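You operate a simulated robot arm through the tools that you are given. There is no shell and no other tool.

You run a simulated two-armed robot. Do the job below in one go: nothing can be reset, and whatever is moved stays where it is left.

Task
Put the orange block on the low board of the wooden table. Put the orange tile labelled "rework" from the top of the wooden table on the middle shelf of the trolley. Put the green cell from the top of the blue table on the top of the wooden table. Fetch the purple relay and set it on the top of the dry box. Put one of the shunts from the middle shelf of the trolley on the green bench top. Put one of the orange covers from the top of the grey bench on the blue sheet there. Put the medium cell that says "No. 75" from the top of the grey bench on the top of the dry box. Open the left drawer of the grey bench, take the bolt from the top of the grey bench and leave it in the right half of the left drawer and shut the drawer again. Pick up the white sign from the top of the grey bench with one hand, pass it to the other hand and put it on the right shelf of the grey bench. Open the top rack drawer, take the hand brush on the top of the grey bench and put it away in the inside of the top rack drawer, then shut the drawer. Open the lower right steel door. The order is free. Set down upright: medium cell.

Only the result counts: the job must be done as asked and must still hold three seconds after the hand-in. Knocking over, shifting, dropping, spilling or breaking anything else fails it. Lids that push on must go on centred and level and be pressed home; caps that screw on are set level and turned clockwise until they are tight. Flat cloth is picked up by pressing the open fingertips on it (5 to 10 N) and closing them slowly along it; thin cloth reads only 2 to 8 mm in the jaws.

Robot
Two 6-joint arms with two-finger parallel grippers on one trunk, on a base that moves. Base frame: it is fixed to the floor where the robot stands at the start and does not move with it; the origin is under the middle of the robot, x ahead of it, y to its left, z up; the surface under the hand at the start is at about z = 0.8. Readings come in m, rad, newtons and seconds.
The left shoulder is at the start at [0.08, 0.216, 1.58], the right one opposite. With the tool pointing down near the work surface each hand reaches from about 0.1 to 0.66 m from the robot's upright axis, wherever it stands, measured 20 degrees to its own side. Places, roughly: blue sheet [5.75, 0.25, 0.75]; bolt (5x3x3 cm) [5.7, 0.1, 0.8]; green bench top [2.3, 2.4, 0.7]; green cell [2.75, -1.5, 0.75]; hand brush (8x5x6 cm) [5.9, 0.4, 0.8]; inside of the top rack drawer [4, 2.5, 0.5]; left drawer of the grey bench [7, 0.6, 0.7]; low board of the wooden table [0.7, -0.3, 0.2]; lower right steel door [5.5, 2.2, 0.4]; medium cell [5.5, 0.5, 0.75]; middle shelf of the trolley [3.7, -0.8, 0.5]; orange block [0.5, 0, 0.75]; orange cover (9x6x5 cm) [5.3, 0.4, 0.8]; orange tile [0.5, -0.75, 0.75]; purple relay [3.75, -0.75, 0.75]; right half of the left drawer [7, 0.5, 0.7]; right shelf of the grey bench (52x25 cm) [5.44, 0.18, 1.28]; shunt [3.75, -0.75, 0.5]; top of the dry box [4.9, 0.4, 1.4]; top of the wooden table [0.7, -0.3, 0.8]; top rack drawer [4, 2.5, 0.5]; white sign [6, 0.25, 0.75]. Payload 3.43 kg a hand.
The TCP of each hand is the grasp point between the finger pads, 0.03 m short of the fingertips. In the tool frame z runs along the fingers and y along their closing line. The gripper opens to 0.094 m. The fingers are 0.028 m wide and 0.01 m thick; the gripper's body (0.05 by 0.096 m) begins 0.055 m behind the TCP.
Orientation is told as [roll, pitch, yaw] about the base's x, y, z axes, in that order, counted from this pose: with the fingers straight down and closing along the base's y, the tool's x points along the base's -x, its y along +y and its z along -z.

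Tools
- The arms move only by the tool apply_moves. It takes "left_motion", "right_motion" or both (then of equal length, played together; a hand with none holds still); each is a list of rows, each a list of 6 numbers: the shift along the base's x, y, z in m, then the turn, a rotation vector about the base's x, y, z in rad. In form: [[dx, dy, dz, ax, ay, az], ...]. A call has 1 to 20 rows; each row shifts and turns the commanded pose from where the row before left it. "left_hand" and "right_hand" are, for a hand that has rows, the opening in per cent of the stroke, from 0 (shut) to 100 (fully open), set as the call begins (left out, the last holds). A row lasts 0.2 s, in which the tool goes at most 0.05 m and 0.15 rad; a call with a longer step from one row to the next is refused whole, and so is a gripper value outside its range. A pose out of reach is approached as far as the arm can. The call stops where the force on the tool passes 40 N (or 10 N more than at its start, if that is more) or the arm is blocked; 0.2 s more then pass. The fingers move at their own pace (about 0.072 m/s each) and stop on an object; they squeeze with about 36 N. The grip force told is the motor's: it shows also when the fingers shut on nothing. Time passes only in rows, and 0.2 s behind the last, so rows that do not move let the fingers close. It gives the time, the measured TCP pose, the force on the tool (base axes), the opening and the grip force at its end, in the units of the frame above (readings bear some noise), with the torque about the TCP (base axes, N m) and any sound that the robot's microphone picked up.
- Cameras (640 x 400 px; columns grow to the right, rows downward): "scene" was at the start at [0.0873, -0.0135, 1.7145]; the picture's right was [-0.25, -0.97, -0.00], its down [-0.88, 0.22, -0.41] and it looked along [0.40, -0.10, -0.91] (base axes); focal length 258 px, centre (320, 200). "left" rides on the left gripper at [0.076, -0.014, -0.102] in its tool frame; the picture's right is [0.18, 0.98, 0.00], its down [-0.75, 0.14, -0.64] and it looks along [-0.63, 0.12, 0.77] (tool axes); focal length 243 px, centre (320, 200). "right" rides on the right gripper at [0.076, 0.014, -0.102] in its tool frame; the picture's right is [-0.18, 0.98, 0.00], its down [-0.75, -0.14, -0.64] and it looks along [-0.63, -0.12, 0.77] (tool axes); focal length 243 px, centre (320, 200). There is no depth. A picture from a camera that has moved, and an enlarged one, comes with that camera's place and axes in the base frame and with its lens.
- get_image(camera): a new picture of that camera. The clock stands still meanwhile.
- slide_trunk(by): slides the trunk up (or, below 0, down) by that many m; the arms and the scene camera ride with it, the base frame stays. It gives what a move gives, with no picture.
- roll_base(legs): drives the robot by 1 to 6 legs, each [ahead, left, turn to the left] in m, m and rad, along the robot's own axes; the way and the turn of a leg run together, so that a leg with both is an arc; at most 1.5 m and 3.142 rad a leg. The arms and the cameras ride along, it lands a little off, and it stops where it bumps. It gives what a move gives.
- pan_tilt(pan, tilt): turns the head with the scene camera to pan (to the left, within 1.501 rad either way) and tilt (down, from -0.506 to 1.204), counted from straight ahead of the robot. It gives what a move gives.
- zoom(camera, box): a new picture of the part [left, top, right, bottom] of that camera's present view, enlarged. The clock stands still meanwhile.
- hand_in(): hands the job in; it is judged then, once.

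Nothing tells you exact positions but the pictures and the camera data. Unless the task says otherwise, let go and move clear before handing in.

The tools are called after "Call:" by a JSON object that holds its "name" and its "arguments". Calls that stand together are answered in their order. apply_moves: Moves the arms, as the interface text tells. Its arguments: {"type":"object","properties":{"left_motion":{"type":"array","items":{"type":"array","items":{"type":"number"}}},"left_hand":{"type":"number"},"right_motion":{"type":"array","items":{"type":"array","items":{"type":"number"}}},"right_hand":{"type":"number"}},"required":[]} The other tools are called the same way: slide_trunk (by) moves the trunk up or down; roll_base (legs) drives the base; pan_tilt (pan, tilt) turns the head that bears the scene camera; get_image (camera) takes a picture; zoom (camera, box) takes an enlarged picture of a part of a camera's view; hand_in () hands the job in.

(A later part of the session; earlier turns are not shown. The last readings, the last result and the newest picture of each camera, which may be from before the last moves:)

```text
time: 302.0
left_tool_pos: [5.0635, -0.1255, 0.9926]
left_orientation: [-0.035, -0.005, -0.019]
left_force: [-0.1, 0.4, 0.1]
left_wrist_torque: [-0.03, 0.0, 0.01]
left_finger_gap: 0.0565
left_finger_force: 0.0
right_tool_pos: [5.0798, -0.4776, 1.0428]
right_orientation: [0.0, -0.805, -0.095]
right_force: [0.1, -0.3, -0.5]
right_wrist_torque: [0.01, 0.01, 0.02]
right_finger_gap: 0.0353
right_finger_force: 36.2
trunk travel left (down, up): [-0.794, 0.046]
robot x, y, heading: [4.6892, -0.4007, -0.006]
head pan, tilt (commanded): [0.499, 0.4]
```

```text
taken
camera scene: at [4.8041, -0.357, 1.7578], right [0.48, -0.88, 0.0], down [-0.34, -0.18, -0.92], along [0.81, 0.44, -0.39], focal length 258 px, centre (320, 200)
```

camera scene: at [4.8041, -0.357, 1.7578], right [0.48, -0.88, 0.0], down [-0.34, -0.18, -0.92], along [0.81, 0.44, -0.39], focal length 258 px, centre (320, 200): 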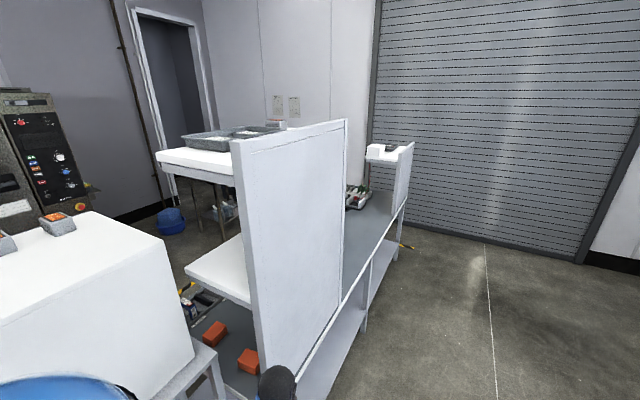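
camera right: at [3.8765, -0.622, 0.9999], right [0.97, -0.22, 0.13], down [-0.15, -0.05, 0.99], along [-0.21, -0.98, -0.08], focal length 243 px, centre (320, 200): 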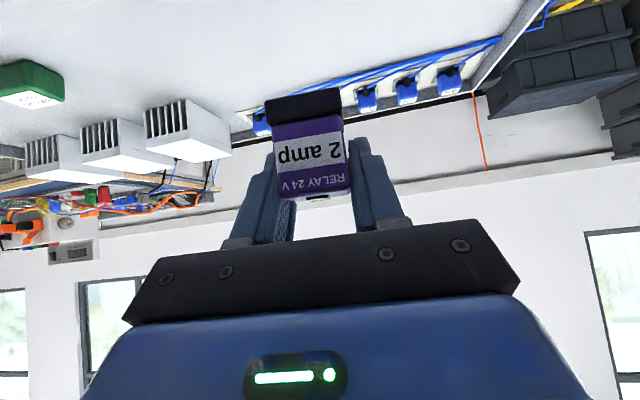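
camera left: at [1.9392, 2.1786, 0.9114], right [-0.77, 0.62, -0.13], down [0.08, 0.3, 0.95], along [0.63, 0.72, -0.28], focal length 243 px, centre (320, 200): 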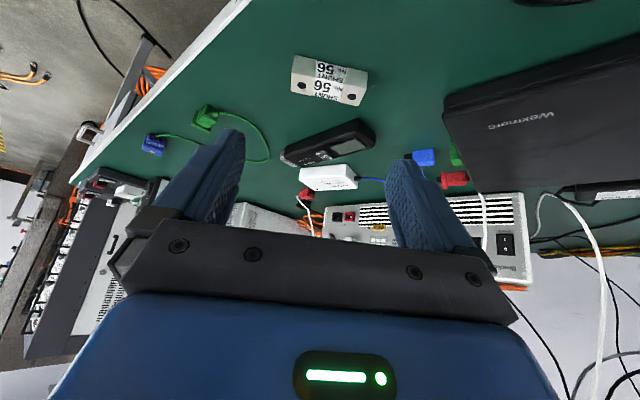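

I passed the lane. Now I turn to face the dry box from its south side and raise the trunk fully.

Call:
{"name": "roll_base", "arguments": {"legs": [[0.11, -0.18, 0], [0, 0, 1.577]]}}

Call:
{"name": "slide_trunk", "arguments": {"by": 0.045}}

Call:
{"name": "pan_tilt", "arguments": {"pan": 0, "tilt": 0.5}}

Call:
{"name": "get_image", "arguments": {"camera": "scene"}}

```text
time: 307.5
left_tool_pos: [4.5188, -0.2166, 0.9932]
left_orientation: [-0.035, -0.004, 1.567]
left_force: [-0.2, -0.3, 0.6]
left_wrist_torque: [-0.03, 0.03, 0.05]
left_finger_gap: 0.0566
left_finger_force: 0.1
right_tool_pos: [4.8694, -0.1948, 1.0443]
right_orientation: [0.0, -0.806, 1.488]
right_force: [-0.6, 0.5, -1.6]
right_wrist_torque: [0.01, -0.01, -0.02]
right_finger_gap: 0.0352
right_finger_force: 35.5
trunk travel left (down, up): [-0.794, 0.046]
robot x, y, heading: [4.7981, -0.5808, 1.586]
head pan, tilt (commanded): [0.499, 0.4]
```

```text
time: 308.4
left_tool_pos: [4.5179, -0.2156, 1.0383]
left_orientation: [-0.036, -0.004, 1.567]
left_force: [-0.2, 0.2, -0.5]
left_wrist_torque: [0.0, 0.01, 0.01]
left_finger_gap: 0.0561
left_finger_force: 0.1
right_tool_pos: [4.8691, -0.1938, 1.0886]
right_orientation: [0.0, -0.807, 1.489]
right_force: [0.1, -0.3, -1.2]
right_wrist_torque: [0.02, -0.01, 0.0]
right_finger_gap: 0.0352
right_finger_force: 36.3
trunk travel left (down, up): [-0.839, 0.001]
robot x, y, heading: [4.8024, -0.5824, 1.585]
head pan, tilt (commanded): [0.499, 0.4]
```

```text
time: 309.3
left_tool_pos: [4.5188, -0.2152, 1.0372]
left_orientation: [-0.035, -0.003, 1.565]
left_force: [-0.2, -0.7, 0.1]
left_wrist_torque: [0.0, 0.03, -0.03]
left_finger_gap: 0.0564
left_finger_force: 0.1
right_tool_pos: [4.8702, -0.1944, 1.0886]
right_orientation: [0.0, -0.808, 1.49]
right_force: [-0.1, -0.1, -0.7]
right_wrist_torque: [-0.01, -0.01, 0.07]
right_finger_gap: 0.0352
right_finger_force: 36.2
trunk travel left (down, up): [-0.839, 0.001]
robot x, y, heading: [4.8017, -0.5786, 1.584]
head pan, tilt (commanded): [0.0, 0.499]
```

```text
taken
camera scene: at [4.7979, -0.4596, 1.7938], right [1.0, 0.01, 0.0], down [0.01, -0.48, -0.88], along [-0.01, 0.88, -0.48], focal length 258 px, centre (320, 200)
```

scene: 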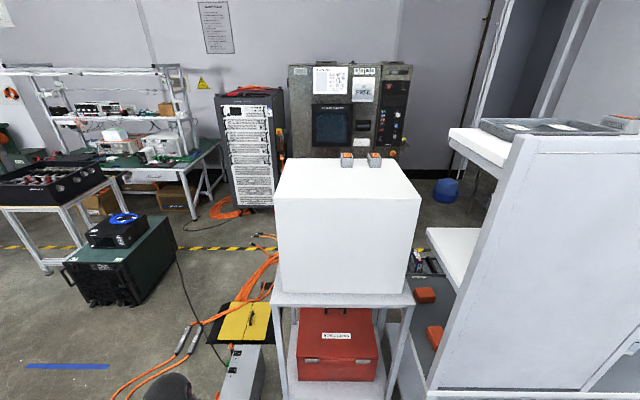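

The dry box top spans x 4.65–5.10, y 0.24–0.65 at z ≈ 1.40, with two items at its back edge. I extend the right arm, raise the relay and bring it over the top.

Call:
{"name": "apply_moves", "arguments": {"right_motion": [[0, 0.045, 0, 0, 0, 0], [0, 0.045, 0, 0, 0, 0], [0, 0.045, 0, 0, 0, 0], [0, 0.045, 0, 0, 0, 0], [0, 0.045, 0, 0, 0, 0], [0, 0.045, 0, 0, 0, 0], [0, 0.045, 0, 0, 0, 0], [0, 0, 0.045, 0, 0, 0], [0, 0, 0.045, 0, 0, 0], [0, 0, 0.045, 0, 0, 0], [0, 0, 0.045, 0, 0, 0], [0, 0, 0.045, 0, 0, 0], [0, 0, 0.045, 0, 0, 0], [0, 0, 0.045, 0, 0, 0], [0, 0, 0.045, 0, 0, 0], [0, 0, 0.045, 0, 0, 0], [0, 0, 0.03, 0, 0, 0]]}}

Call:
{"name": "get_image", "arguments": {"camera": "right"}}

Call:
{"name": "get_image", "arguments": {"camera": "scene"}}

```text
time: 312.9
left_tool_pos: [4.5181, -0.2162, 1.0389]
left_orientation: [-0.034, -0.004, 1.566]
left_force: [-0.6, 0.2, -1.3]
left_wrist_torque: [-0.01, 0.0, 0.01]
left_finger_gap: 0.0565
left_finger_force: 0.1
right_tool_pos: [4.8686, 0.1219, 1.5239]
right_orientation: [-0.001, -0.807, 1.49]
right_force: [0.1, 0.3, -0.7]
right_wrist_torque: [0.04, 0.01, 0.0]
right_finger_gap: 0.0354
right_finger_force: 36.1
trunk travel left (down, up): [-0.839, 0.001]
robot x, y, heading: [4.7983, -0.5846, 1.585]
head pan, tilt (commanded): [0.0, 0.499]
```

```text
taken
camera right: at [4.8448, -0.0053, 1.5399], right [-0.97, 0.21, 0.13], down [0.15, 0.05, 0.99], along [0.2, 0.98, -0.08], focal length 243 px, centre (320, 200)
```

right: 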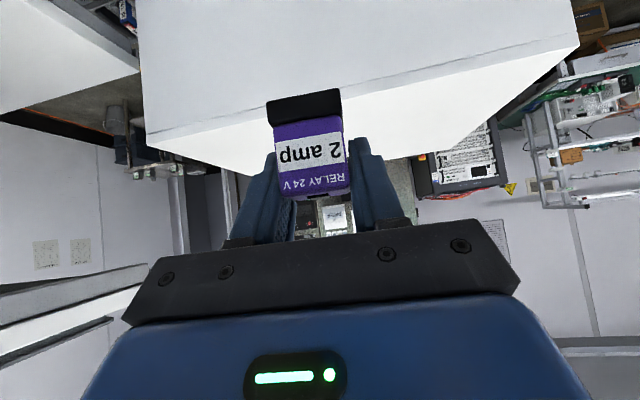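

```text
taken
camera scene: at [4.7976, -0.4598, 1.7937], right [1.0, 0.01, 0.0], down [0.01, -0.48, -0.88], along [-0.01, 0.88, -0.48], focal length 258 px, centre (320, 200)
```

scene: 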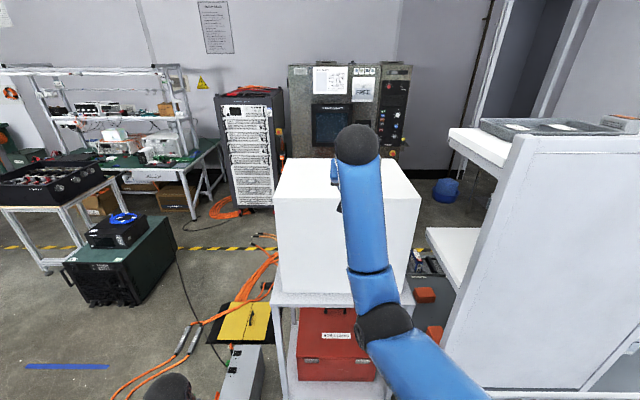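

Call:
{"name": "apply_moves", "arguments": {"right_motion": [[0, 0.047, 0, 0, 0, 0], [0, 0.047, 0, 0, 0, 0], [0, 0.047, 0, 0, 0, 0], [0, 0.047, 0, 0, 0, 0], [0, 0.047, 0, 0, 0, 0], [0, 0, -0.03, 0, 0, 0], [0, 0, -0.025, 0, 0, 0], [0, 0, -0.012, 0, 0, 0]]}}

Call:
{"name": "get_image", "arguments": {"camera": "right"}}

```text
time: 314.7
left_tool_pos: [4.5173, -0.2183, 1.0398]
left_orientation: [-0.035, -0.007, 1.566]
left_force: [0.4, 0.1, 1.3]
left_wrist_torque: [0.03, 0.0, 0.01]
left_finger_gap: 0.0566
left_finger_force: 0.0
right_tool_pos: [4.8745, 0.2956, 1.4596]
right_orientation: [0.006, -0.828, 1.484]
right_force: [0.9, 11.5, 32.7]
right_wrist_torque: [-0.27, -0.06, 0.04]
right_finger_gap: 0.0351
right_finger_force: 35.9
right hand out of reach, approached as far as the arm can: row 4, 5
trunk travel left (down, up): [-0.839, 0.001]
robot x, y, heading: [4.799, -0.5806, 1.582]
head pan, tilt (commanded): [0.0, 0.499]
```

```text
taken
camera right: at [4.8512, 0.1678, 1.4739], right [-0.97, 0.2, 0.14], down [0.15, 0.03, 0.99], along [0.2, 0.98, -0.05], focal length 243 px, centre (320, 200)
```

right: 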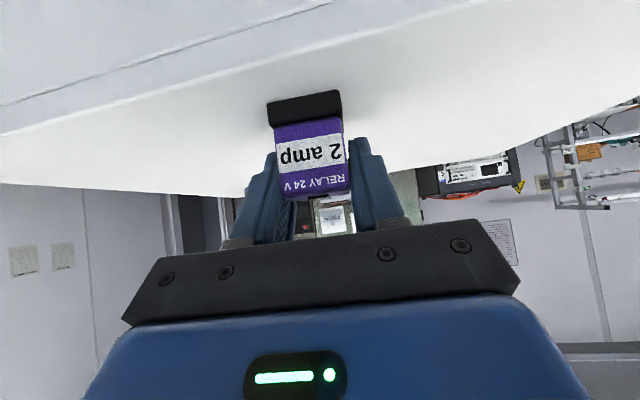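

The relay touched the top 5 cm inside the edge; I lift it a bit and drive 0.1 m forward to set it further in.

Call:
{"name": "apply_moves", "arguments": {"right_motion": [[0, 0, 0.015, 0, 0, 0], [0, 0, 0.02, 0, 0, 0]]}}

Call:
{"name": "roll_base", "arguments": {"legs": [[0.1, 0, 0]]}}

Call:
{"name": "apply_moves", "arguments": {"right_motion": [[0, 0, -0.02, 0, 0, 0], [0, 0, -0.01, 0, 0, 0]]}}

Call:
{"name": "get_image", "arguments": {"camera": "right"}}

```text
time: 315.3
left_tool_pos: [4.5177, -0.2136, 1.0375]
left_orientation: [-0.035, -0.003, 1.567]
left_force: [0.4, -0.3, -0.8]
left_wrist_torque: [0.04, -0.01, 0.02]
left_finger_gap: 0.0562
left_finger_force: 0.0
right_tool_pos: [4.8733, 0.2992, 1.4759]
right_orientation: [-0.001, -0.797, 1.49]
right_force: [0.1, 0.2, -0.9]
right_wrist_torque: [0.05, -0.03, -0.01]
right_finger_gap: 0.0351
right_finger_force: 36.2
trunk travel left (down, up): [-0.839, 0.001]
robot x, y, heading: [4.8024, -0.5821, 1.584]
head pan, tilt (commanded): [0.0, 0.499]
```

```text
time: 316.5
left_tool_pos: [4.5162, -0.1282, 1.0426]
left_orientation: [-0.034, -0.015, 1.567]
left_force: [0.7, -0.6, 0.9]
left_wrist_torque: [0.1, 0.01, 0.04]
left_finger_gap: 0.0564
left_finger_force: 0.0
right_tool_pos: [4.8717, 0.3793, 1.4911]
right_orientation: [0.003, -0.818, 1.49]
right_force: [-0.2, -1.5, 0.1]
right_wrist_torque: [0.05, 0.0, 0.01]
right_finger_gap: 0.0355
right_finger_force: 36.3
trunk travel left (down, up): [-0.839, 0.001]
robot x, y, heading: [4.7976, -0.4819, 1.583]
head pan, tilt (commanded): [0.0, 0.499]
```

```text
time: 317.1
left_tool_pos: [4.5163, -0.1246, 1.0389]
left_orientation: [-0.034, -0.008, 1.569]
left_force: [-0.2, 0.0, -0.2]
left_wrist_torque: [0.02, 0.0, 0.02]
left_finger_gap: 0.0565
left_finger_force: 0.1
right_tool_pos: [4.8707, 0.3871, 1.4601]
right_orientation: [0.001, -0.817, 1.49]
right_force: [0.4, 3.9, 16.0]
right_wrist_torque: [0.02, -0.19, 0.05]
right_finger_gap: 0.0352
right_finger_force: 36.1
trunk travel left (down, up): [-0.839, 0.001]
robot x, y, heading: [4.8015, -0.4868, 1.581]
head pan, tilt (commanded): [0.0, 0.499]
```

```text
taken
camera right: at [4.8482, 0.2612, 1.4749], right [-0.97, 0.2, 0.14], down [0.15, 0.04, 0.99], along [0.2, 0.98, -0.06], focal length 243 px, centre (320, 200)
```

right: 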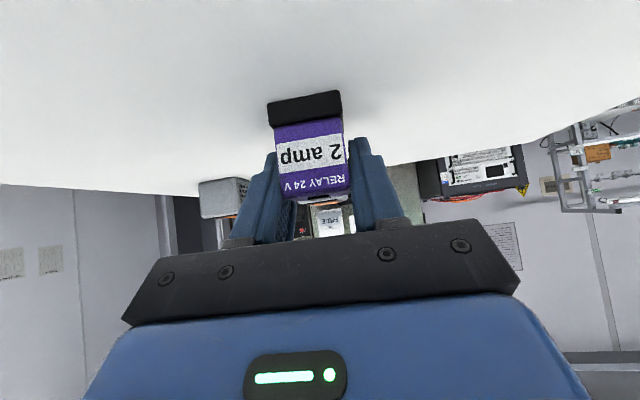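

Contact at y ≈ 0.39. I ease off and release.

Call:
{"name": "apply_moves", "arguments": {"right_motion": [[0, 0, 0.002, 0, 0, 0]]}}

Call:
{"name": "apply_moves", "arguments": {"right_motion": [[0, 0, 0, 0, 0, 0], [0, 0, 0, 0, 0, 0], [0, 0, 0, 0, 0, 0]], "right_hand": 65}}

Call:
{"name": "apply_moves", "arguments": {"right_motion": [[0, -0.015, 0.015, 0, 0, 0], [0, -0.025, 0.025, 0, 0, 0], [0, -0.035, 0.02, 0, 0, 0], [0, -0.045, 0, 0, 0, 0], [0, -0.045, 0, 0, 0, 0]]}}

Call:
{"name": "get_image", "arguments": {"camera": "right"}}

```text
time: 317.5
left_tool_pos: [4.5172, -0.1227, 1.0395]
left_orientation: [-0.035, -0.008, 1.567]
left_force: [0.0, -0.2, 0.5]
left_wrist_torque: [0.03, -0.02, 0.01]
left_finger_gap: 0.0565
left_finger_force: 0.0
right_tool_pos: [4.8713, 0.3898, 1.4597]
right_orientation: [0.002, -0.814, 1.491]
right_force: [0.2, -3.9, 20.2]
right_wrist_torque: [-0.23, -0.09, -0.03]
right_finger_gap: 0.0352
right_finger_force: 36.0
trunk travel left (down, up): [-0.839, 0.001]
robot x, y, heading: [4.7994, -0.4859, 1.576]
head pan, tilt (commanded): [0.0, 0.499]
```

```text
time: 318.3
left_tool_pos: [4.5167, -0.1173, 1.0391]
left_orientation: [-0.034, -0.003, 1.568]
left_force: [-1.0, 0.7, 0.2]
left_wrist_torque: [-0.02, 0.02, 0.01]
left_finger_gap: 0.056
left_finger_force: 0.1
right_tool_pos: [4.8705, 0.3964, 1.4522]
right_orientation: [-0.002, -0.805, 1.491]
right_force: [0.7, -0.3, 0.2]
right_wrist_torque: [-0.02, 0.03, 0.01]
right_finger_gap: 0.0609
right_finger_force: 0.0
trunk travel left (down, up): [-0.839, 0.001]
robot x, y, heading: [4.7964, -0.4842, 1.583]
head pan, tilt (commanded): [0.0, 0.499]
```

```text
time: 319.5
left_tool_pos: [4.5159, -0.1192, 1.0377]
left_orientation: [-0.035, -0.001, 1.568]
left_force: [0.2, 0.9, 0.2]
left_wrist_torque: [0.01, -0.01, 0.01]
left_finger_gap: 0.0567
left_finger_force: 0.0
right_tool_pos: [4.8718, 0.2295, 1.5143]
right_orientation: [0.001, -0.806, 1.492]
right_force: [0.3, 0.2, 0.1]
right_wrist_torque: [0.0, -0.01, -0.03]
right_finger_gap: 0.0611
right_finger_force: 0.1
trunk travel left (down, up): [-0.839, 0.001]
robot x, y, heading: [4.7994, -0.4852, 1.576]
head pan, tilt (commanded): [0.0, 0.499]
```

```text
taken
camera right: at [4.8482, 0.1017, 1.5305], right [-0.97, 0.2, 0.13], down [0.15, 0.05, 0.99], along [0.2, 0.98, -0.08], focal length 243 px, centre (320, 200)
```

right: 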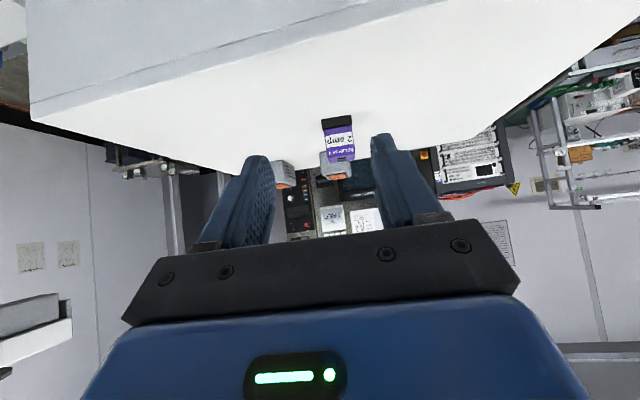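

The relay stands on the dry box. I retract the right arm and untilt it.

Call:
{"name": "apply_moves", "arguments": {"right_motion": [[0, -0.045, 0, 0, 0, 0], [0, -0.045, 0, 0, 0, 0], [0, -0.035, 0, 0, 0, 0], [0, 0, -0.045, 0, 0, 0], [0, 0, -0.045, 0, 0, 0], [0, 0, -0.045, 0, 0, 0], [0, 0, -0.045, 0, 0, 0], [0, 0, -0.045, 0, 0, 0], [0, 0, -0.045, 0, 0, 0], [0, 0, -0.045, 0, 0, 0], [0, 0, -0.045, 0, 0, 0], [0, 0, -0.045, 0, 0, 0], [0.02, -0.035, 0, -0.134, 0, 0], [0.02, -0.035, 0, -0.134, 0, 0.02], [0.02, -0.035, -0.01, -0.134, 0, 0.02], [0.02, -0.035, -0.01, -0.134, 0, 0.02], [0.02, -0.035, -0.02, -0.134, 0, 0.02], [0.02, -0.035, -0.02, -0.134, 0, 0]]}}

Call:
{"name": "pan_tilt", "arguments": {"pan": -1.0, "tilt": 0.5}}

Call:
{"name": "get_image", "arguments": {"camera": "scene"}}

```text
time: 323.3
left_tool_pos: [4.517, -0.1182, 1.039]
left_orientation: [-0.035, -0.003, 1.569]
left_force: [0.2, 0.4, -0.5]
left_wrist_torque: [0.0, -0.03, -0.01]
left_finger_gap: 0.0562
left_finger_force: 0.0
right_tool_pos: [4.9733, -0.0307, 1.0167]
right_orientation: [-0.025, -0.002, 1.59]
right_force: [-0.5, 0.6, 0.1]
right_wrist_torque: [-0.03, -0.03, 0.01]
right_finger_gap: 0.0609
right_finger_force: 0.1
right hand out of reach, approached as far as the arm can: row 1, 2, 3
trunk travel left (down, up): [-0.839, 0.001]
robot x, y, heading: [4.8002, -0.4841, 1.582]
head pan, tilt (commanded): [0.0, 0.499]
```

```text
time: 324.5
left_tool_pos: [4.5169, -0.119, 1.0386]
left_orientation: [-0.036, -0.003, 1.567]
left_force: [0.5, 0.1, -0.2]
left_wrist_torque: [0.01, 0.02, 0.0]
left_finger_gap: 0.0566
left_finger_force: 0.1
right_tool_pos: [4.9735, -0.0294, 1.0172]
right_orientation: [-0.027, -0.002, 1.589]
right_force: [-0.2, 0.1, 0.3]
right_wrist_torque: [-0.01, 0.0, -0.01]
right_finger_gap: 0.0613
right_finger_force: 0.1
trunk travel left (down, up): [-0.839, 0.001]
robot x, y, heading: [4.7965, -0.4883, 1.581]
head pan, tilt (commanded): [-1.0, 0.499]
```

```text
taken
camera scene: at [4.874, -0.4026, 1.7938], right [0.55, -0.83, 0.0], down [-0.4, -0.26, -0.88], along [0.73, 0.48, -0.48], focal length 258 px, centre (320, 200)
```

scene: 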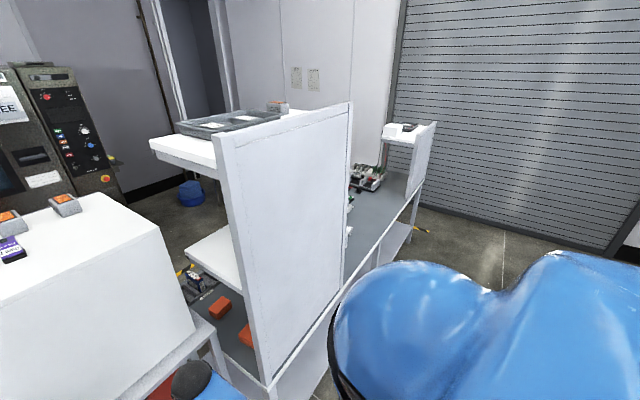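

Relay done. The way to the bench's front leads around its east end (gap x 7.41–8.26). I back off and strafe east.

Call:
{"name": "roll_base", "arguments": {"legs": [[-0.28, 0, -0.01], [0, -1.5, 0], [0, -1.45, 0]]}}

Call:
{"name": "pan_tilt", "arguments": {"pan": 0, "tilt": 0.55}}

Call:
{"name": "get_image", "arguments": {"camera": "scene"}}

```text
time: 340.4
left_tool_pos: [7.4682, -0.3789, 1.0382]
left_orientation: [-0.035, -0.004, 1.576]
left_force: [-0.2, 0.1, -0.1]
left_wrist_torque: [-0.02, 0.0, 0.0]
left_finger_gap: 0.0564
left_finger_force: 0.1
right_tool_pos: [7.9255, -0.2861, 1.0163]
right_orientation: [-0.028, -0.004, 1.6]
right_force: [-0.4, -0.1, 0.7]
right_wrist_torque: [-0.04, 0.02, 0.0]
right_finger_gap: 0.0612
right_finger_force: 0.1
trunk travel left (down, up): [-0.839, 0.001]
robot x, y, heading: [7.7537, -0.7413, 1.594]
head pan, tilt (commanded): [-1.0, 0.499]
```

```text
time: 341.6
left_tool_pos: [7.4688, -0.3783, 1.0371]
left_orientation: [-0.035, -0.004, 1.576]
left_force: [-0.1, 0.3, -0.3]
left_wrist_torque: [0.02, -0.02, -0.02]
left_finger_gap: 0.0566
left_finger_force: 0.0
right_tool_pos: [7.926, -0.2853, 1.0162]
right_orientation: [-0.025, -0.004, 1.599]
right_force: [-0.9, -0.1, 0.3]
right_wrist_torque: [-0.04, -0.01, -0.02]
right_finger_gap: 0.0609
right_finger_force: 0.1
trunk travel left (down, up): [-0.839, 0.001]
robot x, y, heading: [7.7535, -0.7433, 1.59]
head pan, tilt (commanded): [0.0, 0.55]
```

```text
taken
camera scene: at [7.7511, -0.6204, 1.7892], right [1.0, 0.02, 0.0], down [0.01, -0.52, -0.85], along [-0.02, 0.85, -0.52], focal length 258 px, centre (320, 200)
```

scene: 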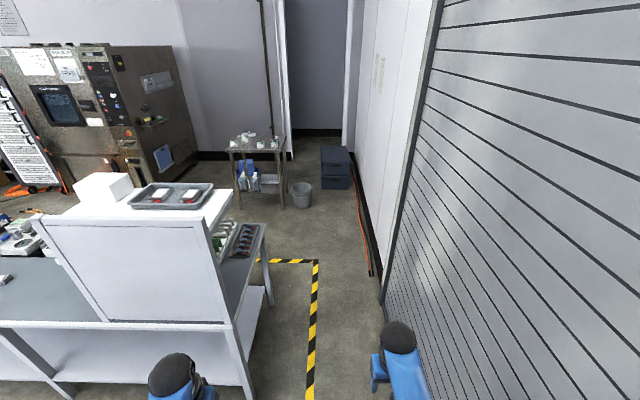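

The gap is wide enough. I drive north past the bench's end and then west along its front.

Call:
{"name": "roll_base", "arguments": {"legs": [[1.45, -0.04, -0.018], [0.57, 0, 0], [0, 1.4, 0], [0, 0, 3.14]]}}

Call:
{"name": "pan_tilt", "arguments": {"pan": 0, "tilt": 0.7}}

Call:
{"name": "get_image", "arguments": {"camera": "scene"}}

```text
time: 365.6
left_tool_pos: [6.6524, 0.8903, 1.0376]
left_orientation: [-0.035, -0.003, -1.56]
left_force: [-0.5, -0.3, 0.2]
left_wrist_torque: [-0.01, -0.02, 0.01]
left_finger_gap: 0.0562
left_finger_force: 0.1
right_tool_pos: [6.1962, 0.7961, 1.0152]
right_orientation: [-0.025, -0.003, -1.541]
right_force: [0.6, 0.2, -0.3]
right_wrist_torque: [0.02, 0.02, 0.02]
right_finger_gap: 0.0613
right_finger_force: 0.0
trunk travel left (down, up): [-0.839, 0.001]
robot x, y, heading: [6.3648, 1.2554, -1.544]
head pan, tilt (commanded): [0.0, 0.55]
```

```text
time: 366.3
left_tool_pos: [6.6529, 0.8899, 1.0376]
left_orientation: [-0.035, -0.003, -1.561]
left_force: [0.5, -0.6, 0.8]
left_wrist_torque: [-0.01, 0.0, 0.0]
left_finger_gap: 0.0563
left_finger_force: 0.0
right_tool_pos: [6.1957, 0.7952, 1.0161]
right_orientation: [-0.027, -0.004, -1.54]
right_force: [0.3, 0.2, 0.4]
right_wrist_torque: [0.01, 0.0, 0.0]
right_finger_gap: 0.061
right_finger_force: 0.1
trunk travel left (down, up): [-0.839, 0.001]
robot x, y, heading: [6.3644, 1.2511, -1.544]
head pan, tilt (commanded): [0.0, 0.7]
```

```text
taken
camera scene: at [6.367, 1.1387, 1.7761], right [-1.0, -0.03, 0.0], down [-0.02, 0.64, -0.77], along [0.02, -0.76, -0.64], focal length 258 px, centre (320, 200)
```

scene: 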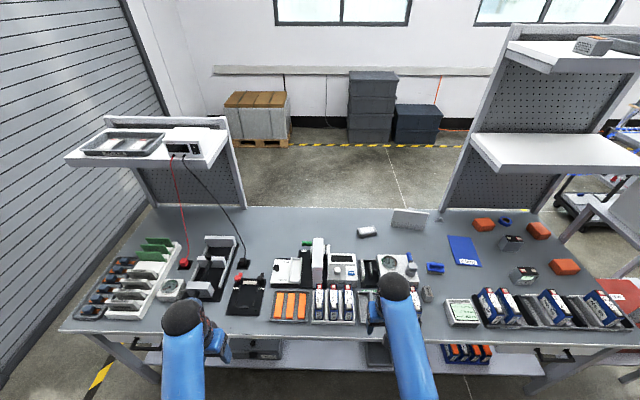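

I'm now in front of the grey bench. I zoom in on its top to identify everything.

Call:
{"name": "zoom", "arguments": {"camera": "scene", "box": [60, 190, 260, 330]}}

Call:
{"name": "zoom", "arguments": {"camera": "scene", "box": [220, 190, 440, 330]}}

Call:
{"name": "zoom", "arguments": {"camera": "scene", "box": [420, 190, 640, 340]}}

Call:
{"name": "zoom", "arguments": {"camera": "scene", "box": [120, 300, 640, 400]}}

```text
2.86 times, centred on (160, 260) of scene
camera zoom: at [6.367, 1.1387, 1.7761], right [-1.0, -0.03, 0.0], down [-0.02, 0.64, -0.77], along [0.02, -0.76, -0.64], focal length 737 px, centre (777, 29)
```

zoom: 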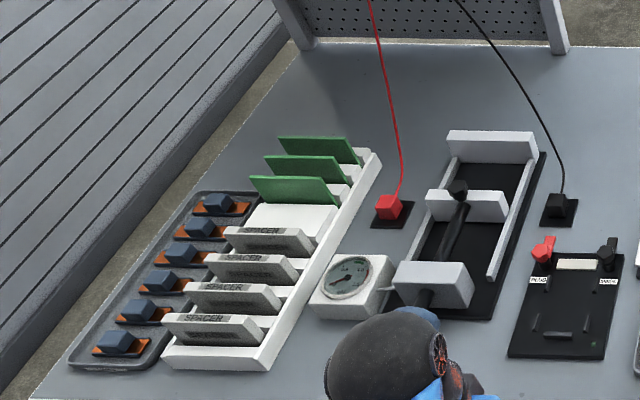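

```text
2.86 times, centred on (330, 260) of scene
camera zoom: at [6.367, 1.1387, 1.7761], right [-1.0, -0.03, 0.0], down [-0.02, 0.64, -0.77], along [0.02, -0.76, -0.64], focal length 737 px, centre (291, 29)
```

zoom: 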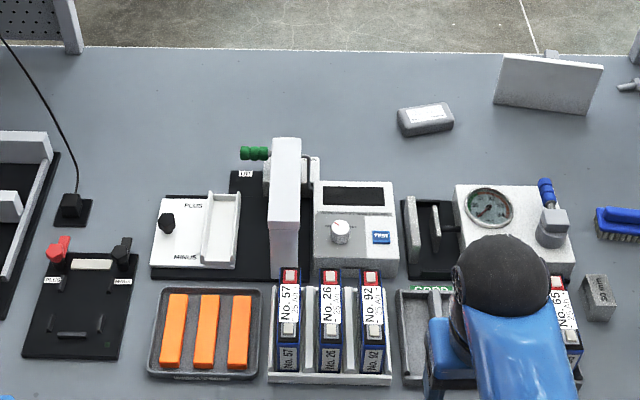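

```text
2.67 times, centred on (530, 265) of scene
camera zoom: at [6.367, 1.1387, 1.7761], right [-1.0, -0.03, 0.0], down [-0.02, 0.64, -0.77], along [0.02, -0.76, -0.64], focal length 688 px, centre (-240, 27)
```

zoom: 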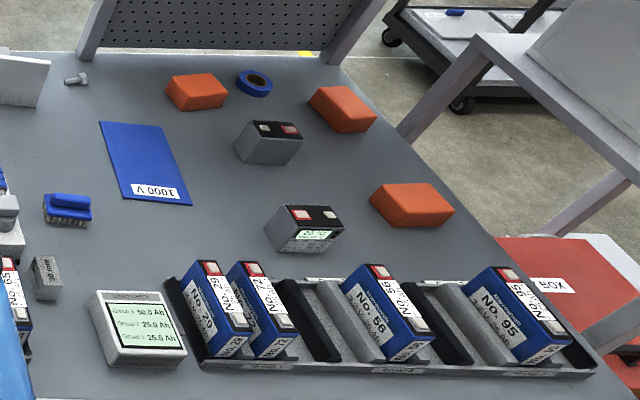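

```text
1.23 times, centred on (380, 350) of scene
camera zoom: at [6.367, 1.1387, 1.7761], right [-1.0, -0.03, 0.0], down [-0.02, 0.64, -0.77], along [0.02, -0.76, -0.64], focal length 318 px, centre (246, 15)
```

zoom: 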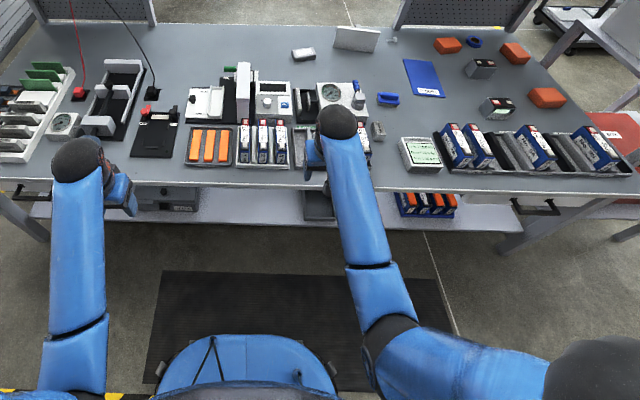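

I see the bench: bolt (rear), white sign standing at the back, blue brush, three orange covers, blue sheet "1000 V", batteries. I move right to look closer at labels.

Call:
{"name": "roll_base", "arguments": {"legs": [[0, -0.6, -0.02]]}}

Call:
{"name": "get_image", "arguments": {"camera": "scene"}}

Call:
{"name": "zoom", "arguments": {"camera": "scene", "box": [260, 180, 480, 330]}}

Call:
{"name": "zoom", "arguments": {"camera": "scene", "box": [330, 220, 430, 290]}}

```text
time: 369.7
left_tool_pos: [6.046, 0.8743, 1.0366]
left_orientation: [-0.037, -0.003, -1.585]
left_force: [-0.3, 0.9, -0.5]
left_wrist_torque: [0.05, -0.01, -0.01]
left_finger_gap: 0.0566
left_finger_force: 0.0
right_tool_pos: [5.5875, 0.7912, 1.0171]
right_orientation: [-0.03, -0.003, -1.562]
right_force: [0.8, -0.4, -0.2]
right_wrist_torque: [-0.01, -0.01, -0.02]
right_finger_gap: 0.0613
right_finger_force: 0.1
trunk travel left (down, up): [-0.839, 0.001]
robot x, y, heading: [5.7675, 1.244, -1.571]
head pan, tilt (commanded): [0.0, 0.7]
```

```text
taken
camera scene: at [5.7675, 1.1298, 1.7761], right [-1.0, 0.0, 0.0], down [0.0, 0.64, -0.76], along [0.0, -0.76, -0.64], focal length 258 px, centre (320, 200)
```

scene: 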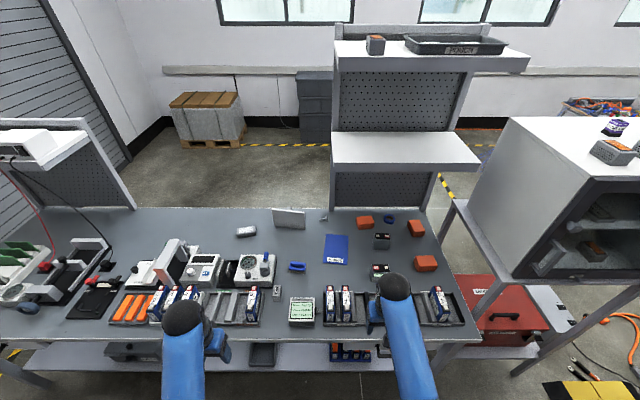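

```text
2.67 times, centred on (370, 255) of scene
camera zoom: at [5.7675, 1.1298, 1.7761], right [-1.0, 0.0, 0.0], down [0.0, 0.64, -0.76], along [0.0, -0.76, -0.64], focal length 688 px, centre (187, 53)
```

zoom: 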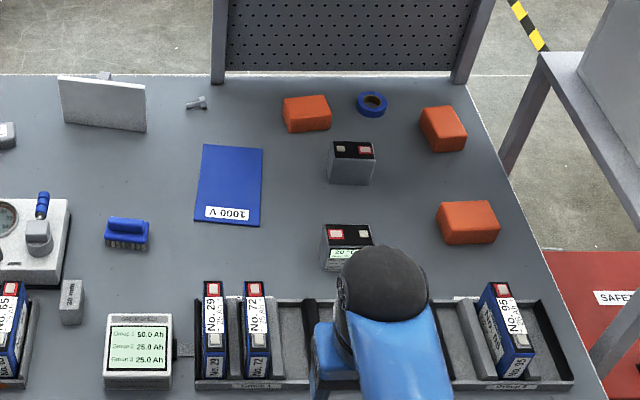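

```text
5.71 times, centred on (380, 255) of scene
camera zoom: at [5.7675, 1.1298, 1.7761], right [-1.0, 0.0, 0.0], down [0.0, 0.64, -0.76], along [0.0, -0.76, -0.64], focal length 1474 px, centre (-23, -114)
```

zoom: 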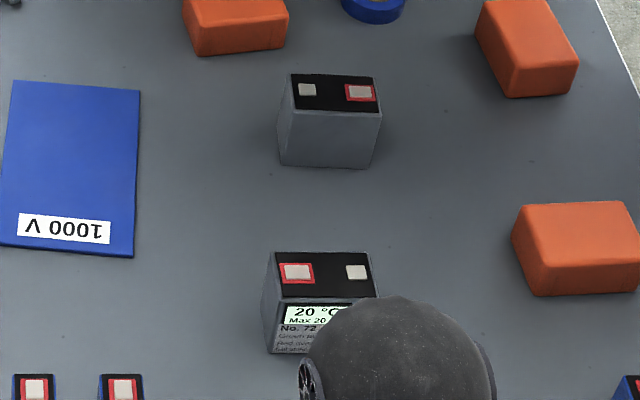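

Two grey medium cells lie free; one faces me with a label. I move the right hand aside to read it.

Call:
{"name": "apply_moves", "arguments": {"right_motion": [[-0.045, 0, 0, 0, 0, 0], [-0.045, 0, 0, 0, 0, 0], [-0.045, 0, 0, 0, 0, 0]]}}

Call:
{"name": "zoom", "arguments": {"camera": "scene", "box": [360, 255, 400, 285]}}

Call:
{"name": "zoom", "arguments": {"camera": "scene", "box": [270, 195, 400, 275]}}

```text
time: 370.5
left_tool_pos: [6.0441, 0.8748, 1.0378]
left_orientation: [-0.034, -0.004, -1.583]
left_force: [-1.0, 0.2, -0.1]
left_wrist_torque: [0.01, 0.03, 0.02]
left_finger_gap: 0.0565
left_finger_force: 0.0
right_tool_pos: [5.4503, 0.7898, 1.0155]
right_orientation: [-0.023, -0.004, -1.562]
right_force: [-0.8, -0.7, 0.0]
right_wrist_torque: [-0.01, 0.0, 0.02]
right_finger_gap: 0.0611
right_finger_force: 0.0
trunk travel left (down, up): [-0.839, 0.001]
robot x, y, heading: [5.7662, 1.2432, -1.563]
head pan, tilt (commanded): [0.0, 0.7]
```

```text
13.33 times, centred on (380, 270) of scene
camera zoom: at [5.7636, 1.1295, 1.7761], right [-1.0, 0.0, 0.0], down [0.0, 0.64, -0.76], along [0.0, -0.76, -0.64], focal length 3440 px, centre (-480, -733)
```

zoom: 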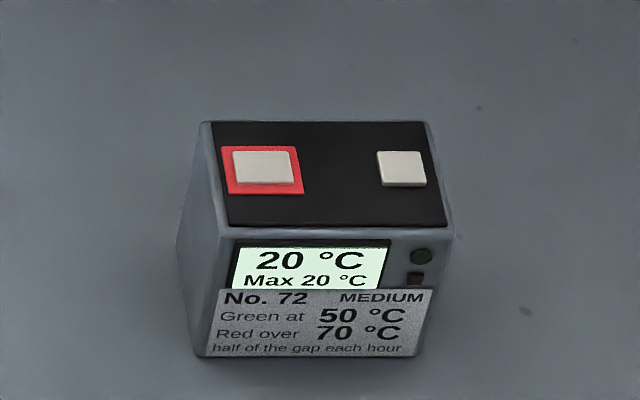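

```text
4.92 times, centred on (335, 235) of scene
camera zoom: at [5.7636, 1.1295, 1.7761], right [-1.0, 0.0, 0.0], down [0.0, 0.64, -0.76], along [0.0, -0.76, -0.64], focal length 1270 px, centre (246, 28)
```

zoom: 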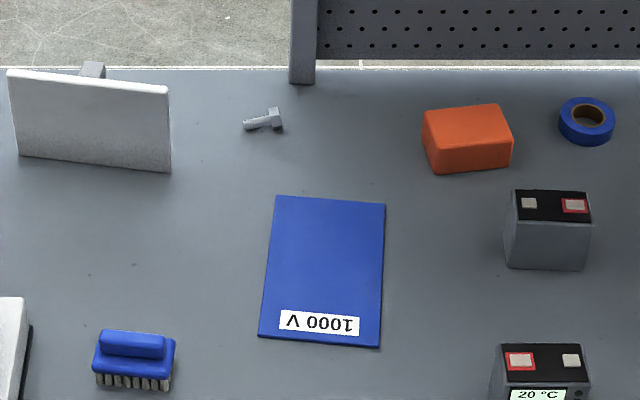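

The front grey cell says No. 72, so I must find No. 75. I look at the other cells in the trays and elsewhere.

Call:
{"name": "zoom", "arguments": {"camera": "scene", "box": [315, 280, 395, 335]}}

Call:
{"name": "zoom", "arguments": {"camera": "scene", "box": [390, 275, 480, 335]}}

Call:
{"name": "zoom", "arguments": {"camera": "scene", "box": [100, 270, 270, 335]}}

Call:
{"name": "zoom", "arguments": {"camera": "scene", "box": [330, 20, 640, 200]}}

```text
7.27 times, centred on (355, 308) of scene
camera zoom: at [5.7636, 1.1295, 1.7761], right [-1.0, 0.0, 0.0], down [0.0, 0.64, -0.76], along [0.0, -0.76, -0.64], focal length 1876 px, centre (66, -582)
```

zoom: 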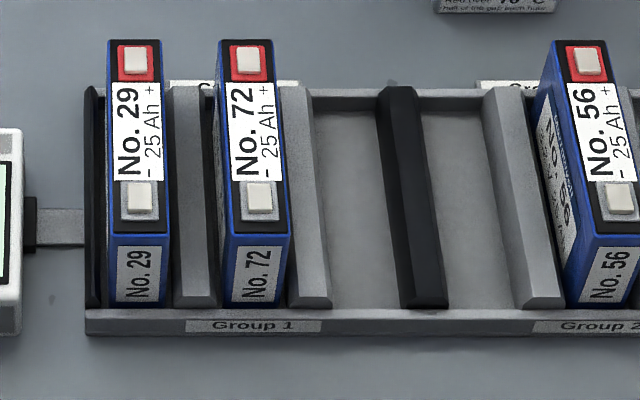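

```text
6.67 times, centred on (435, 305) of scene
camera zoom: at [5.7636, 1.1295, 1.7761], right [-1.0, 0.0, 0.0], down [0.0, 0.64, -0.76], along [0.0, -0.76, -0.64], focal length 1720 px, centre (-447, -500)
```

zoom: 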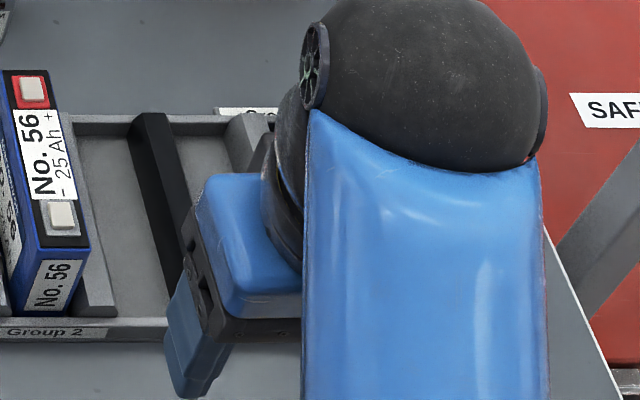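

```text
3.76 times, centred on (185, 302) of scene
camera zoom: at [5.7636, 1.1295, 1.7761], right [-1.0, 0.0, 0.0], down [0.0, 0.64, -0.76], along [0.0, -0.76, -0.64], focal length 971 px, centre (828, -186)
```

zoom: 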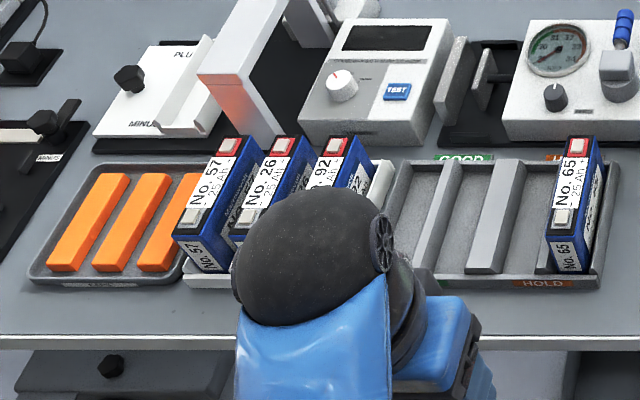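

```text
2.06 times, centred on (485, 110) of scene
camera zoom: at [5.7636, 1.1295, 1.7761], right [-1.0, 0.0, 0.0], down [0.0, 0.64, -0.76], along [0.0, -0.76, -0.64], focal length 533 px, centre (-21, 386)
```

zoom: 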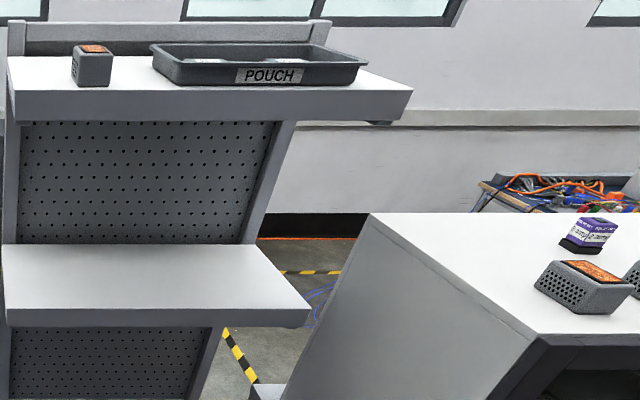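

Only grey cells are marked MEDIUM; the front one is No. 72, so the rear one (label facing away) should be No. 75. I'll pick it up with a tilted grip and verify its label. First I move closer.

Call:
{"name": "roll_base", "arguments": {"legs": [[0.18, 0, -0.004]]}}

Call:
{"name": "apply_moves", "arguments": {"right_motion": [[0, -0.01, 0.01, -0.13, 0, 0], [0, -0.02, 0.01, -0.13, 0, 0], [0, -0.03, 0.01, -0.13, 0, 0], [0.01, -0.03, 0.01, -0.13, 0, 0], [0.01, -0.03, 0.01, -0.13, 0, 0], [0.01, -0.02, 0, -0.13, 0, 0]], "right_hand": 100}}

Call:
{"name": "get_image", "arguments": {"camera": "right"}}

Call:
{"name": "get_image", "arguments": {"camera": "scene"}}

```text
time: 372.0
left_tool_pos: [6.0431, 0.6991, 1.0398]
left_orientation: [-0.036, -0.005, -1.588]
left_force: [-0.7, 1.2, 0.0]
left_wrist_torque: [-0.03, 0.02, -0.01]
left_finger_gap: 0.0565
left_finger_force: 0.1
right_tool_pos: [5.4501, 0.6164, 1.017]
right_orientation: [-0.025, -0.006, -1.567]
right_force: [0.3, 0.6, 1.2]
right_wrist_torque: [-0.03, -0.01, 0.0]
right_finger_gap: 0.0612
right_finger_force: 0.1
trunk travel left (down, up): [-0.839, 0.001]
robot x, y, heading: [5.7693, 1.0631, -1.573]
head pan, tilt (commanded): [0.0, 0.7]
```

```text
time: 373.4
left_tool_pos: [6.0428, 0.6961, 1.0378]
left_orientation: [-0.035, -0.003, -1.59]
left_force: [0.3, -0.3, 0.0]
left_wrist_torque: [0.01, -0.01, 0.01]
left_finger_gap: 0.0564
left_finger_force: 0.1
right_tool_pos: [5.4809, 0.4744, 1.0669]
right_orientation: [-0.028, -0.786, -1.566]
right_force: [-0.6, -0.5, 0.3]
right_wrist_torque: [0.01, -0.01, -0.02]
right_finger_gap: 0.0939
right_finger_force: 0.1
trunk travel left (down, up): [-0.839, 0.001]
robot x, y, heading: [5.7654, 1.0634, -1.573]
head pan, tilt (commanded): [0.0, 0.7]
```

```text
taken
camera right: at [5.4973, 0.5992, 1.0852], right [0.98, -0.14, 0.11], down [-0.12, -0.08, 0.99], along [-0.13, -0.99, -0.09], focal length 243 px, centre (320, 200)
```

right: 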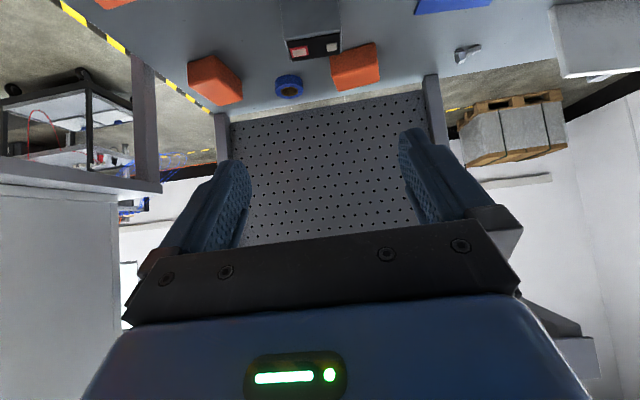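

```text
taken
camera scene: at [5.7647, 0.952, 1.7761], right [-1.0, 0.0, 0.0], down [0.0, 0.64, -0.77], along [0.0, -0.77, -0.64], focal length 258 px, centre (320, 200)
```

scene: 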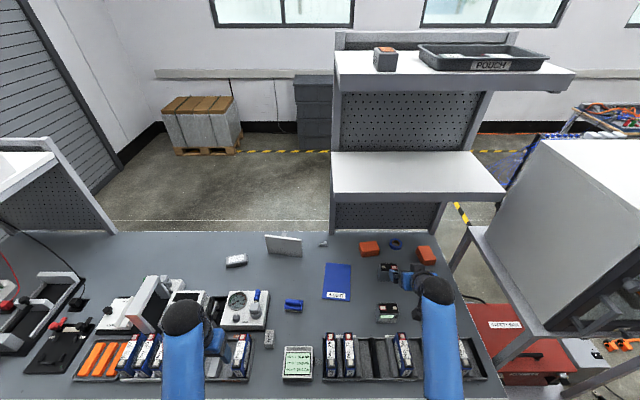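

Call:
{"name": "zoom", "arguments": {"camera": "scene", "box": [340, 225, 460, 325]}}

Call:
{"name": "zoom", "arguments": {"camera": "right", "box": [240, 0, 400, 100]}}

```text
4.00 times, centred on (400, 275) of scene
camera zoom: at [5.7647, 0.952, 1.7761], right [-1.0, 0.0, 0.0], down [0.0, 0.64, -0.77], along [0.0, -0.77, -0.64], focal length 1032 px, centre (0, -100)
```

zoom: 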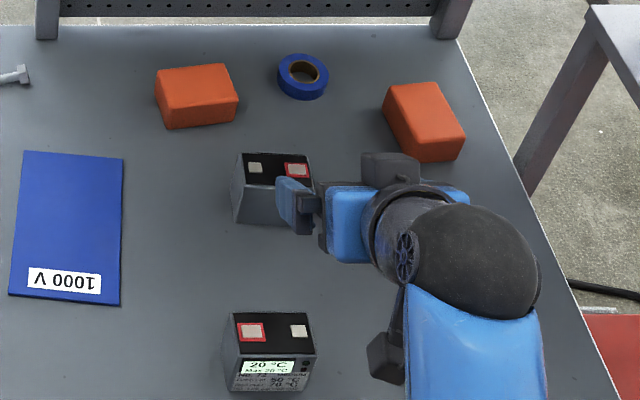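

```text
4.00 times, centred on (320, 50) of right
camera zoom: at [5.4973, 0.5992, 1.0852], right [0.98, -0.14, 0.11], down [-0.12, -0.08, 0.99], along [-0.13, -0.99, -0.09], focal length 970 px, centre (320, 800)
```

zoom: 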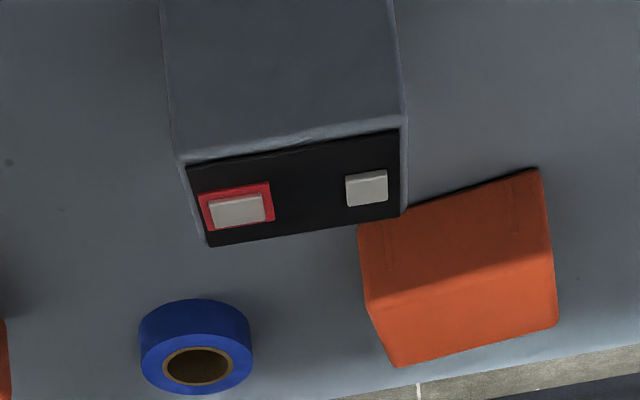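

The rear cell is at (5.474, 0.315), 65×39 mm. I lower the trunk 0.1 m (left hand pulled back a bit) and line up the tilted right hand.

Call:
{"name": "apply_moves", "arguments": {"left_motion": [[0, 0.03, 0, 0, 0, 0], [0, 0.03, 0, 0, 0, 0]], "right_motion": [[0, 0, 0.03, 0, -0.02, -0.04], [0, 0, 0.02, 0, -0.008, -0.03]]}}

Call:
{"name": "slide_trunk", "arguments": {"by": -0.1}}

Call:
{"name": "apply_moves", "arguments": {"right_motion": [[0, -0.03, -0.03, 0, 0, 0], [0, -0.036, -0.03, 0, 0, 0]]}}

Call:
{"name": "get_image", "arguments": {"camera": "right"}}

```text
time: 374.0
left_tool_pos: [6.0434, 0.7565, 1.039]
left_orientation: [-0.033, -0.004, -1.588]
left_force: [0.5, 0.5, 0.4]
left_wrist_torque: [-0.01, 0.01, -0.02]
left_finger_gap: 0.0561
left_finger_force: 0.1
right_tool_pos: [5.48, 0.4767, 1.1167]
right_orientation: [0.012, -0.783, -1.664]
right_force: [-0.7, -0.2, 0.0]
right_wrist_torque: [0.01, -0.01, 0.01]
right_finger_gap: 0.094
right_finger_force: 0.0
trunk travel left (down, up): [-0.839, 0.001]
robot x, y, heading: [5.7634, 1.068, -1.572]
head pan, tilt (commanded): [0.0, 0.7]
```

```text
time: 375.3
left_tool_pos: [6.0433, 0.7549, 0.9381]
left_orientation: [-0.035, -0.005, -1.588]
left_force: [0.1, 1.1, 0.1]
left_wrist_torque: [0.01, 0.0, -0.01]
left_finger_gap: 0.0565
left_finger_force: 0.1
right_tool_pos: [5.4794, 0.4736, 1.0177]
right_orientation: [0.01, -0.782, -1.662]
right_force: [-0.4, 0.9, 0.0]
right_wrist_torque: [-0.03, -0.03, -0.03]
right_finger_gap: 0.0939
right_finger_force: 0.1
trunk travel left (down, up): [-0.739, 0.101]
robot x, y, heading: [5.7646, 1.0656, -1.57]
head pan, tilt (commanded): [0.0, 0.7]
```

```text
time: 375.9
left_tool_pos: [6.0433, 0.7529, 0.9367]
left_orientation: [-0.035, -0.002, -1.587]
left_force: [0.7, -0.5, 0.5]
left_wrist_torque: [0.02, 0.0, 0.02]
left_finger_gap: 0.0564
left_finger_force: 0.1
right_tool_pos: [5.4796, 0.4068, 0.9545]
right_orientation: [0.01, -0.78, -1.664]
right_force: [0.7, -1.7, 0.6]
right_wrist_torque: [-0.01, -0.01, -0.01]
right_finger_gap: 0.0942
right_finger_force: 0.1
trunk travel left (down, up): [-0.739, 0.101]
robot x, y, heading: [5.7661, 1.0638, -1.574]
head pan, tilt (commanded): [0.0, 0.7]
```

```text
taken
camera right: at [5.5046, 0.5292, 0.9748], right [0.97, -0.21, 0.14], down [-0.16, -0.07, 0.99], along [-0.2, -0.97, -0.1], focal length 243 px, centre (320, 200)
```

right: 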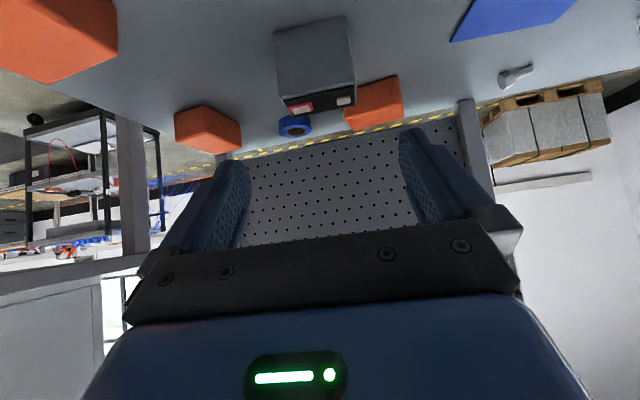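

Call:
{"name": "apply_moves", "arguments": {"right_motion": [[0, 0, -0.027, 0, 0, 0], [-0.0015, -0.028, -0.028, 0, 0, 0], [-0.0015, -0.028, -0.028, 0, 0, 0]]}}

Call:
{"name": "get_image", "arguments": {"camera": "right"}}

```text
time: 376.7
left_tool_pos: [6.0439, 0.7533, 0.9375]
left_orientation: [-0.034, 0.0, -1.588]
left_force: [1.1, -0.8, 0.3]
left_wrist_torque: [-0.01, -0.01, 0.02]
left_finger_gap: 0.0566
left_finger_force: 0.0
right_tool_pos: [5.4741, 0.3516, 0.8714]
right_orientation: [0.009, -0.78, -1.661]
right_force: [1.7, -0.2, -0.3]
right_wrist_torque: [-0.01, -0.01, -0.03]
right_finger_gap: 0.0941
right_finger_force: 0.0
trunk travel left (down, up): [-0.739, 0.101]
robot x, y, heading: [5.763, 1.066, -1.574]
head pan, tilt (commanded): [0.0, 0.7]
```

```text
taken
camera right: at [5.5007, 0.4737, 0.8914], right [0.97, -0.21, 0.14], down [-0.15, -0.07, 0.99], along [-0.2, -0.97, -0.1], focal length 243 px, centre (320, 200)
```

right: 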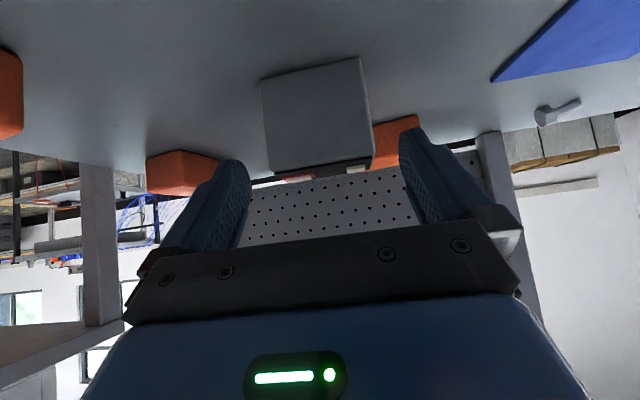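

Call:
{"name": "apply_moves", "arguments": {"right_motion": [[-0.003, -0.014, -0.014, 0, 0, 0], [-0.001, -0.014, -0.014, 0, 0, 0]]}}

Call:
{"name": "apply_moves", "arguments": {"right_motion": [[0, 0, 0, 0, 0, 0], [0, 0, 0, 0, 0, 0], [0, 0, 0, 0, 0, 0], [0, 0, 0, 0, 0, 0]], "right_hand": 0}}

Call:
{"name": "get_image", "arguments": {"camera": "right"}}

```text
time: 377.3
left_tool_pos: [6.0441, 0.7577, 0.9396]
left_orientation: [-0.037, -0.006, -1.589]
left_force: [-0.7, 0.1, -0.1]
left_wrist_torque: [-0.03, 0.01, -0.04]
left_finger_gap: 0.0562
left_finger_force: 0.1
right_tool_pos: [5.4725, 0.3228, 0.8509]
right_orientation: [0.007, -0.792, -1.662]
right_force: [-3.3, 1.7, 20.9]
right_wrist_torque: [2.68, -0.41, 0.46]
right_finger_gap: 0.0941
right_finger_force: 0.1
trunk travel left (down, up): [-0.739, 0.101]
robot x, y, heading: [5.765, 1.0642, -1.569]
head pan, tilt (commanded): [0.0, 0.7]
```

```text
time: 378.3
left_tool_pos: [6.0443, 0.7579, 0.9395]
left_orientation: [-0.037, -0.008, -1.588]
left_force: [0.3, -0.3, 0.8]
left_wrist_torque: [0.04, 0.03, -0.01]
left_finger_gap: 0.0566
left_finger_force: 0.0
right_tool_pos: [5.4721, 0.3251, 0.8516]
right_orientation: [0.009, -0.792, -1.662]
right_force: [-3.3, 0.5, 35.1]
right_wrist_torque: [3.43, -0.35, -0.16]
right_finger_gap: 0.075
right_finger_force: 36.5
trunk travel left (down, up): [-0.739, 0.101]
robot x, y, heading: [5.7643, 1.0678, -1.577]
head pan, tilt (commanded): [0.0, 0.7]
```

```text
taken
camera right: at [5.4985, 0.4477, 0.8699], right [0.97, -0.21, 0.14], down [-0.15, -0.06, 0.99], along [-0.2, -0.98, -0.09], focal length 243 px, centre (320, 200)
```

right: 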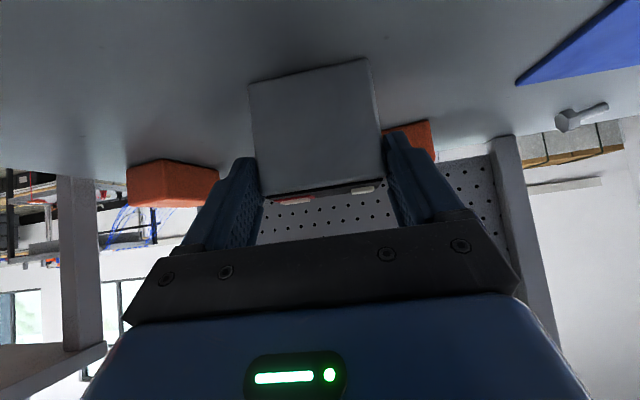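

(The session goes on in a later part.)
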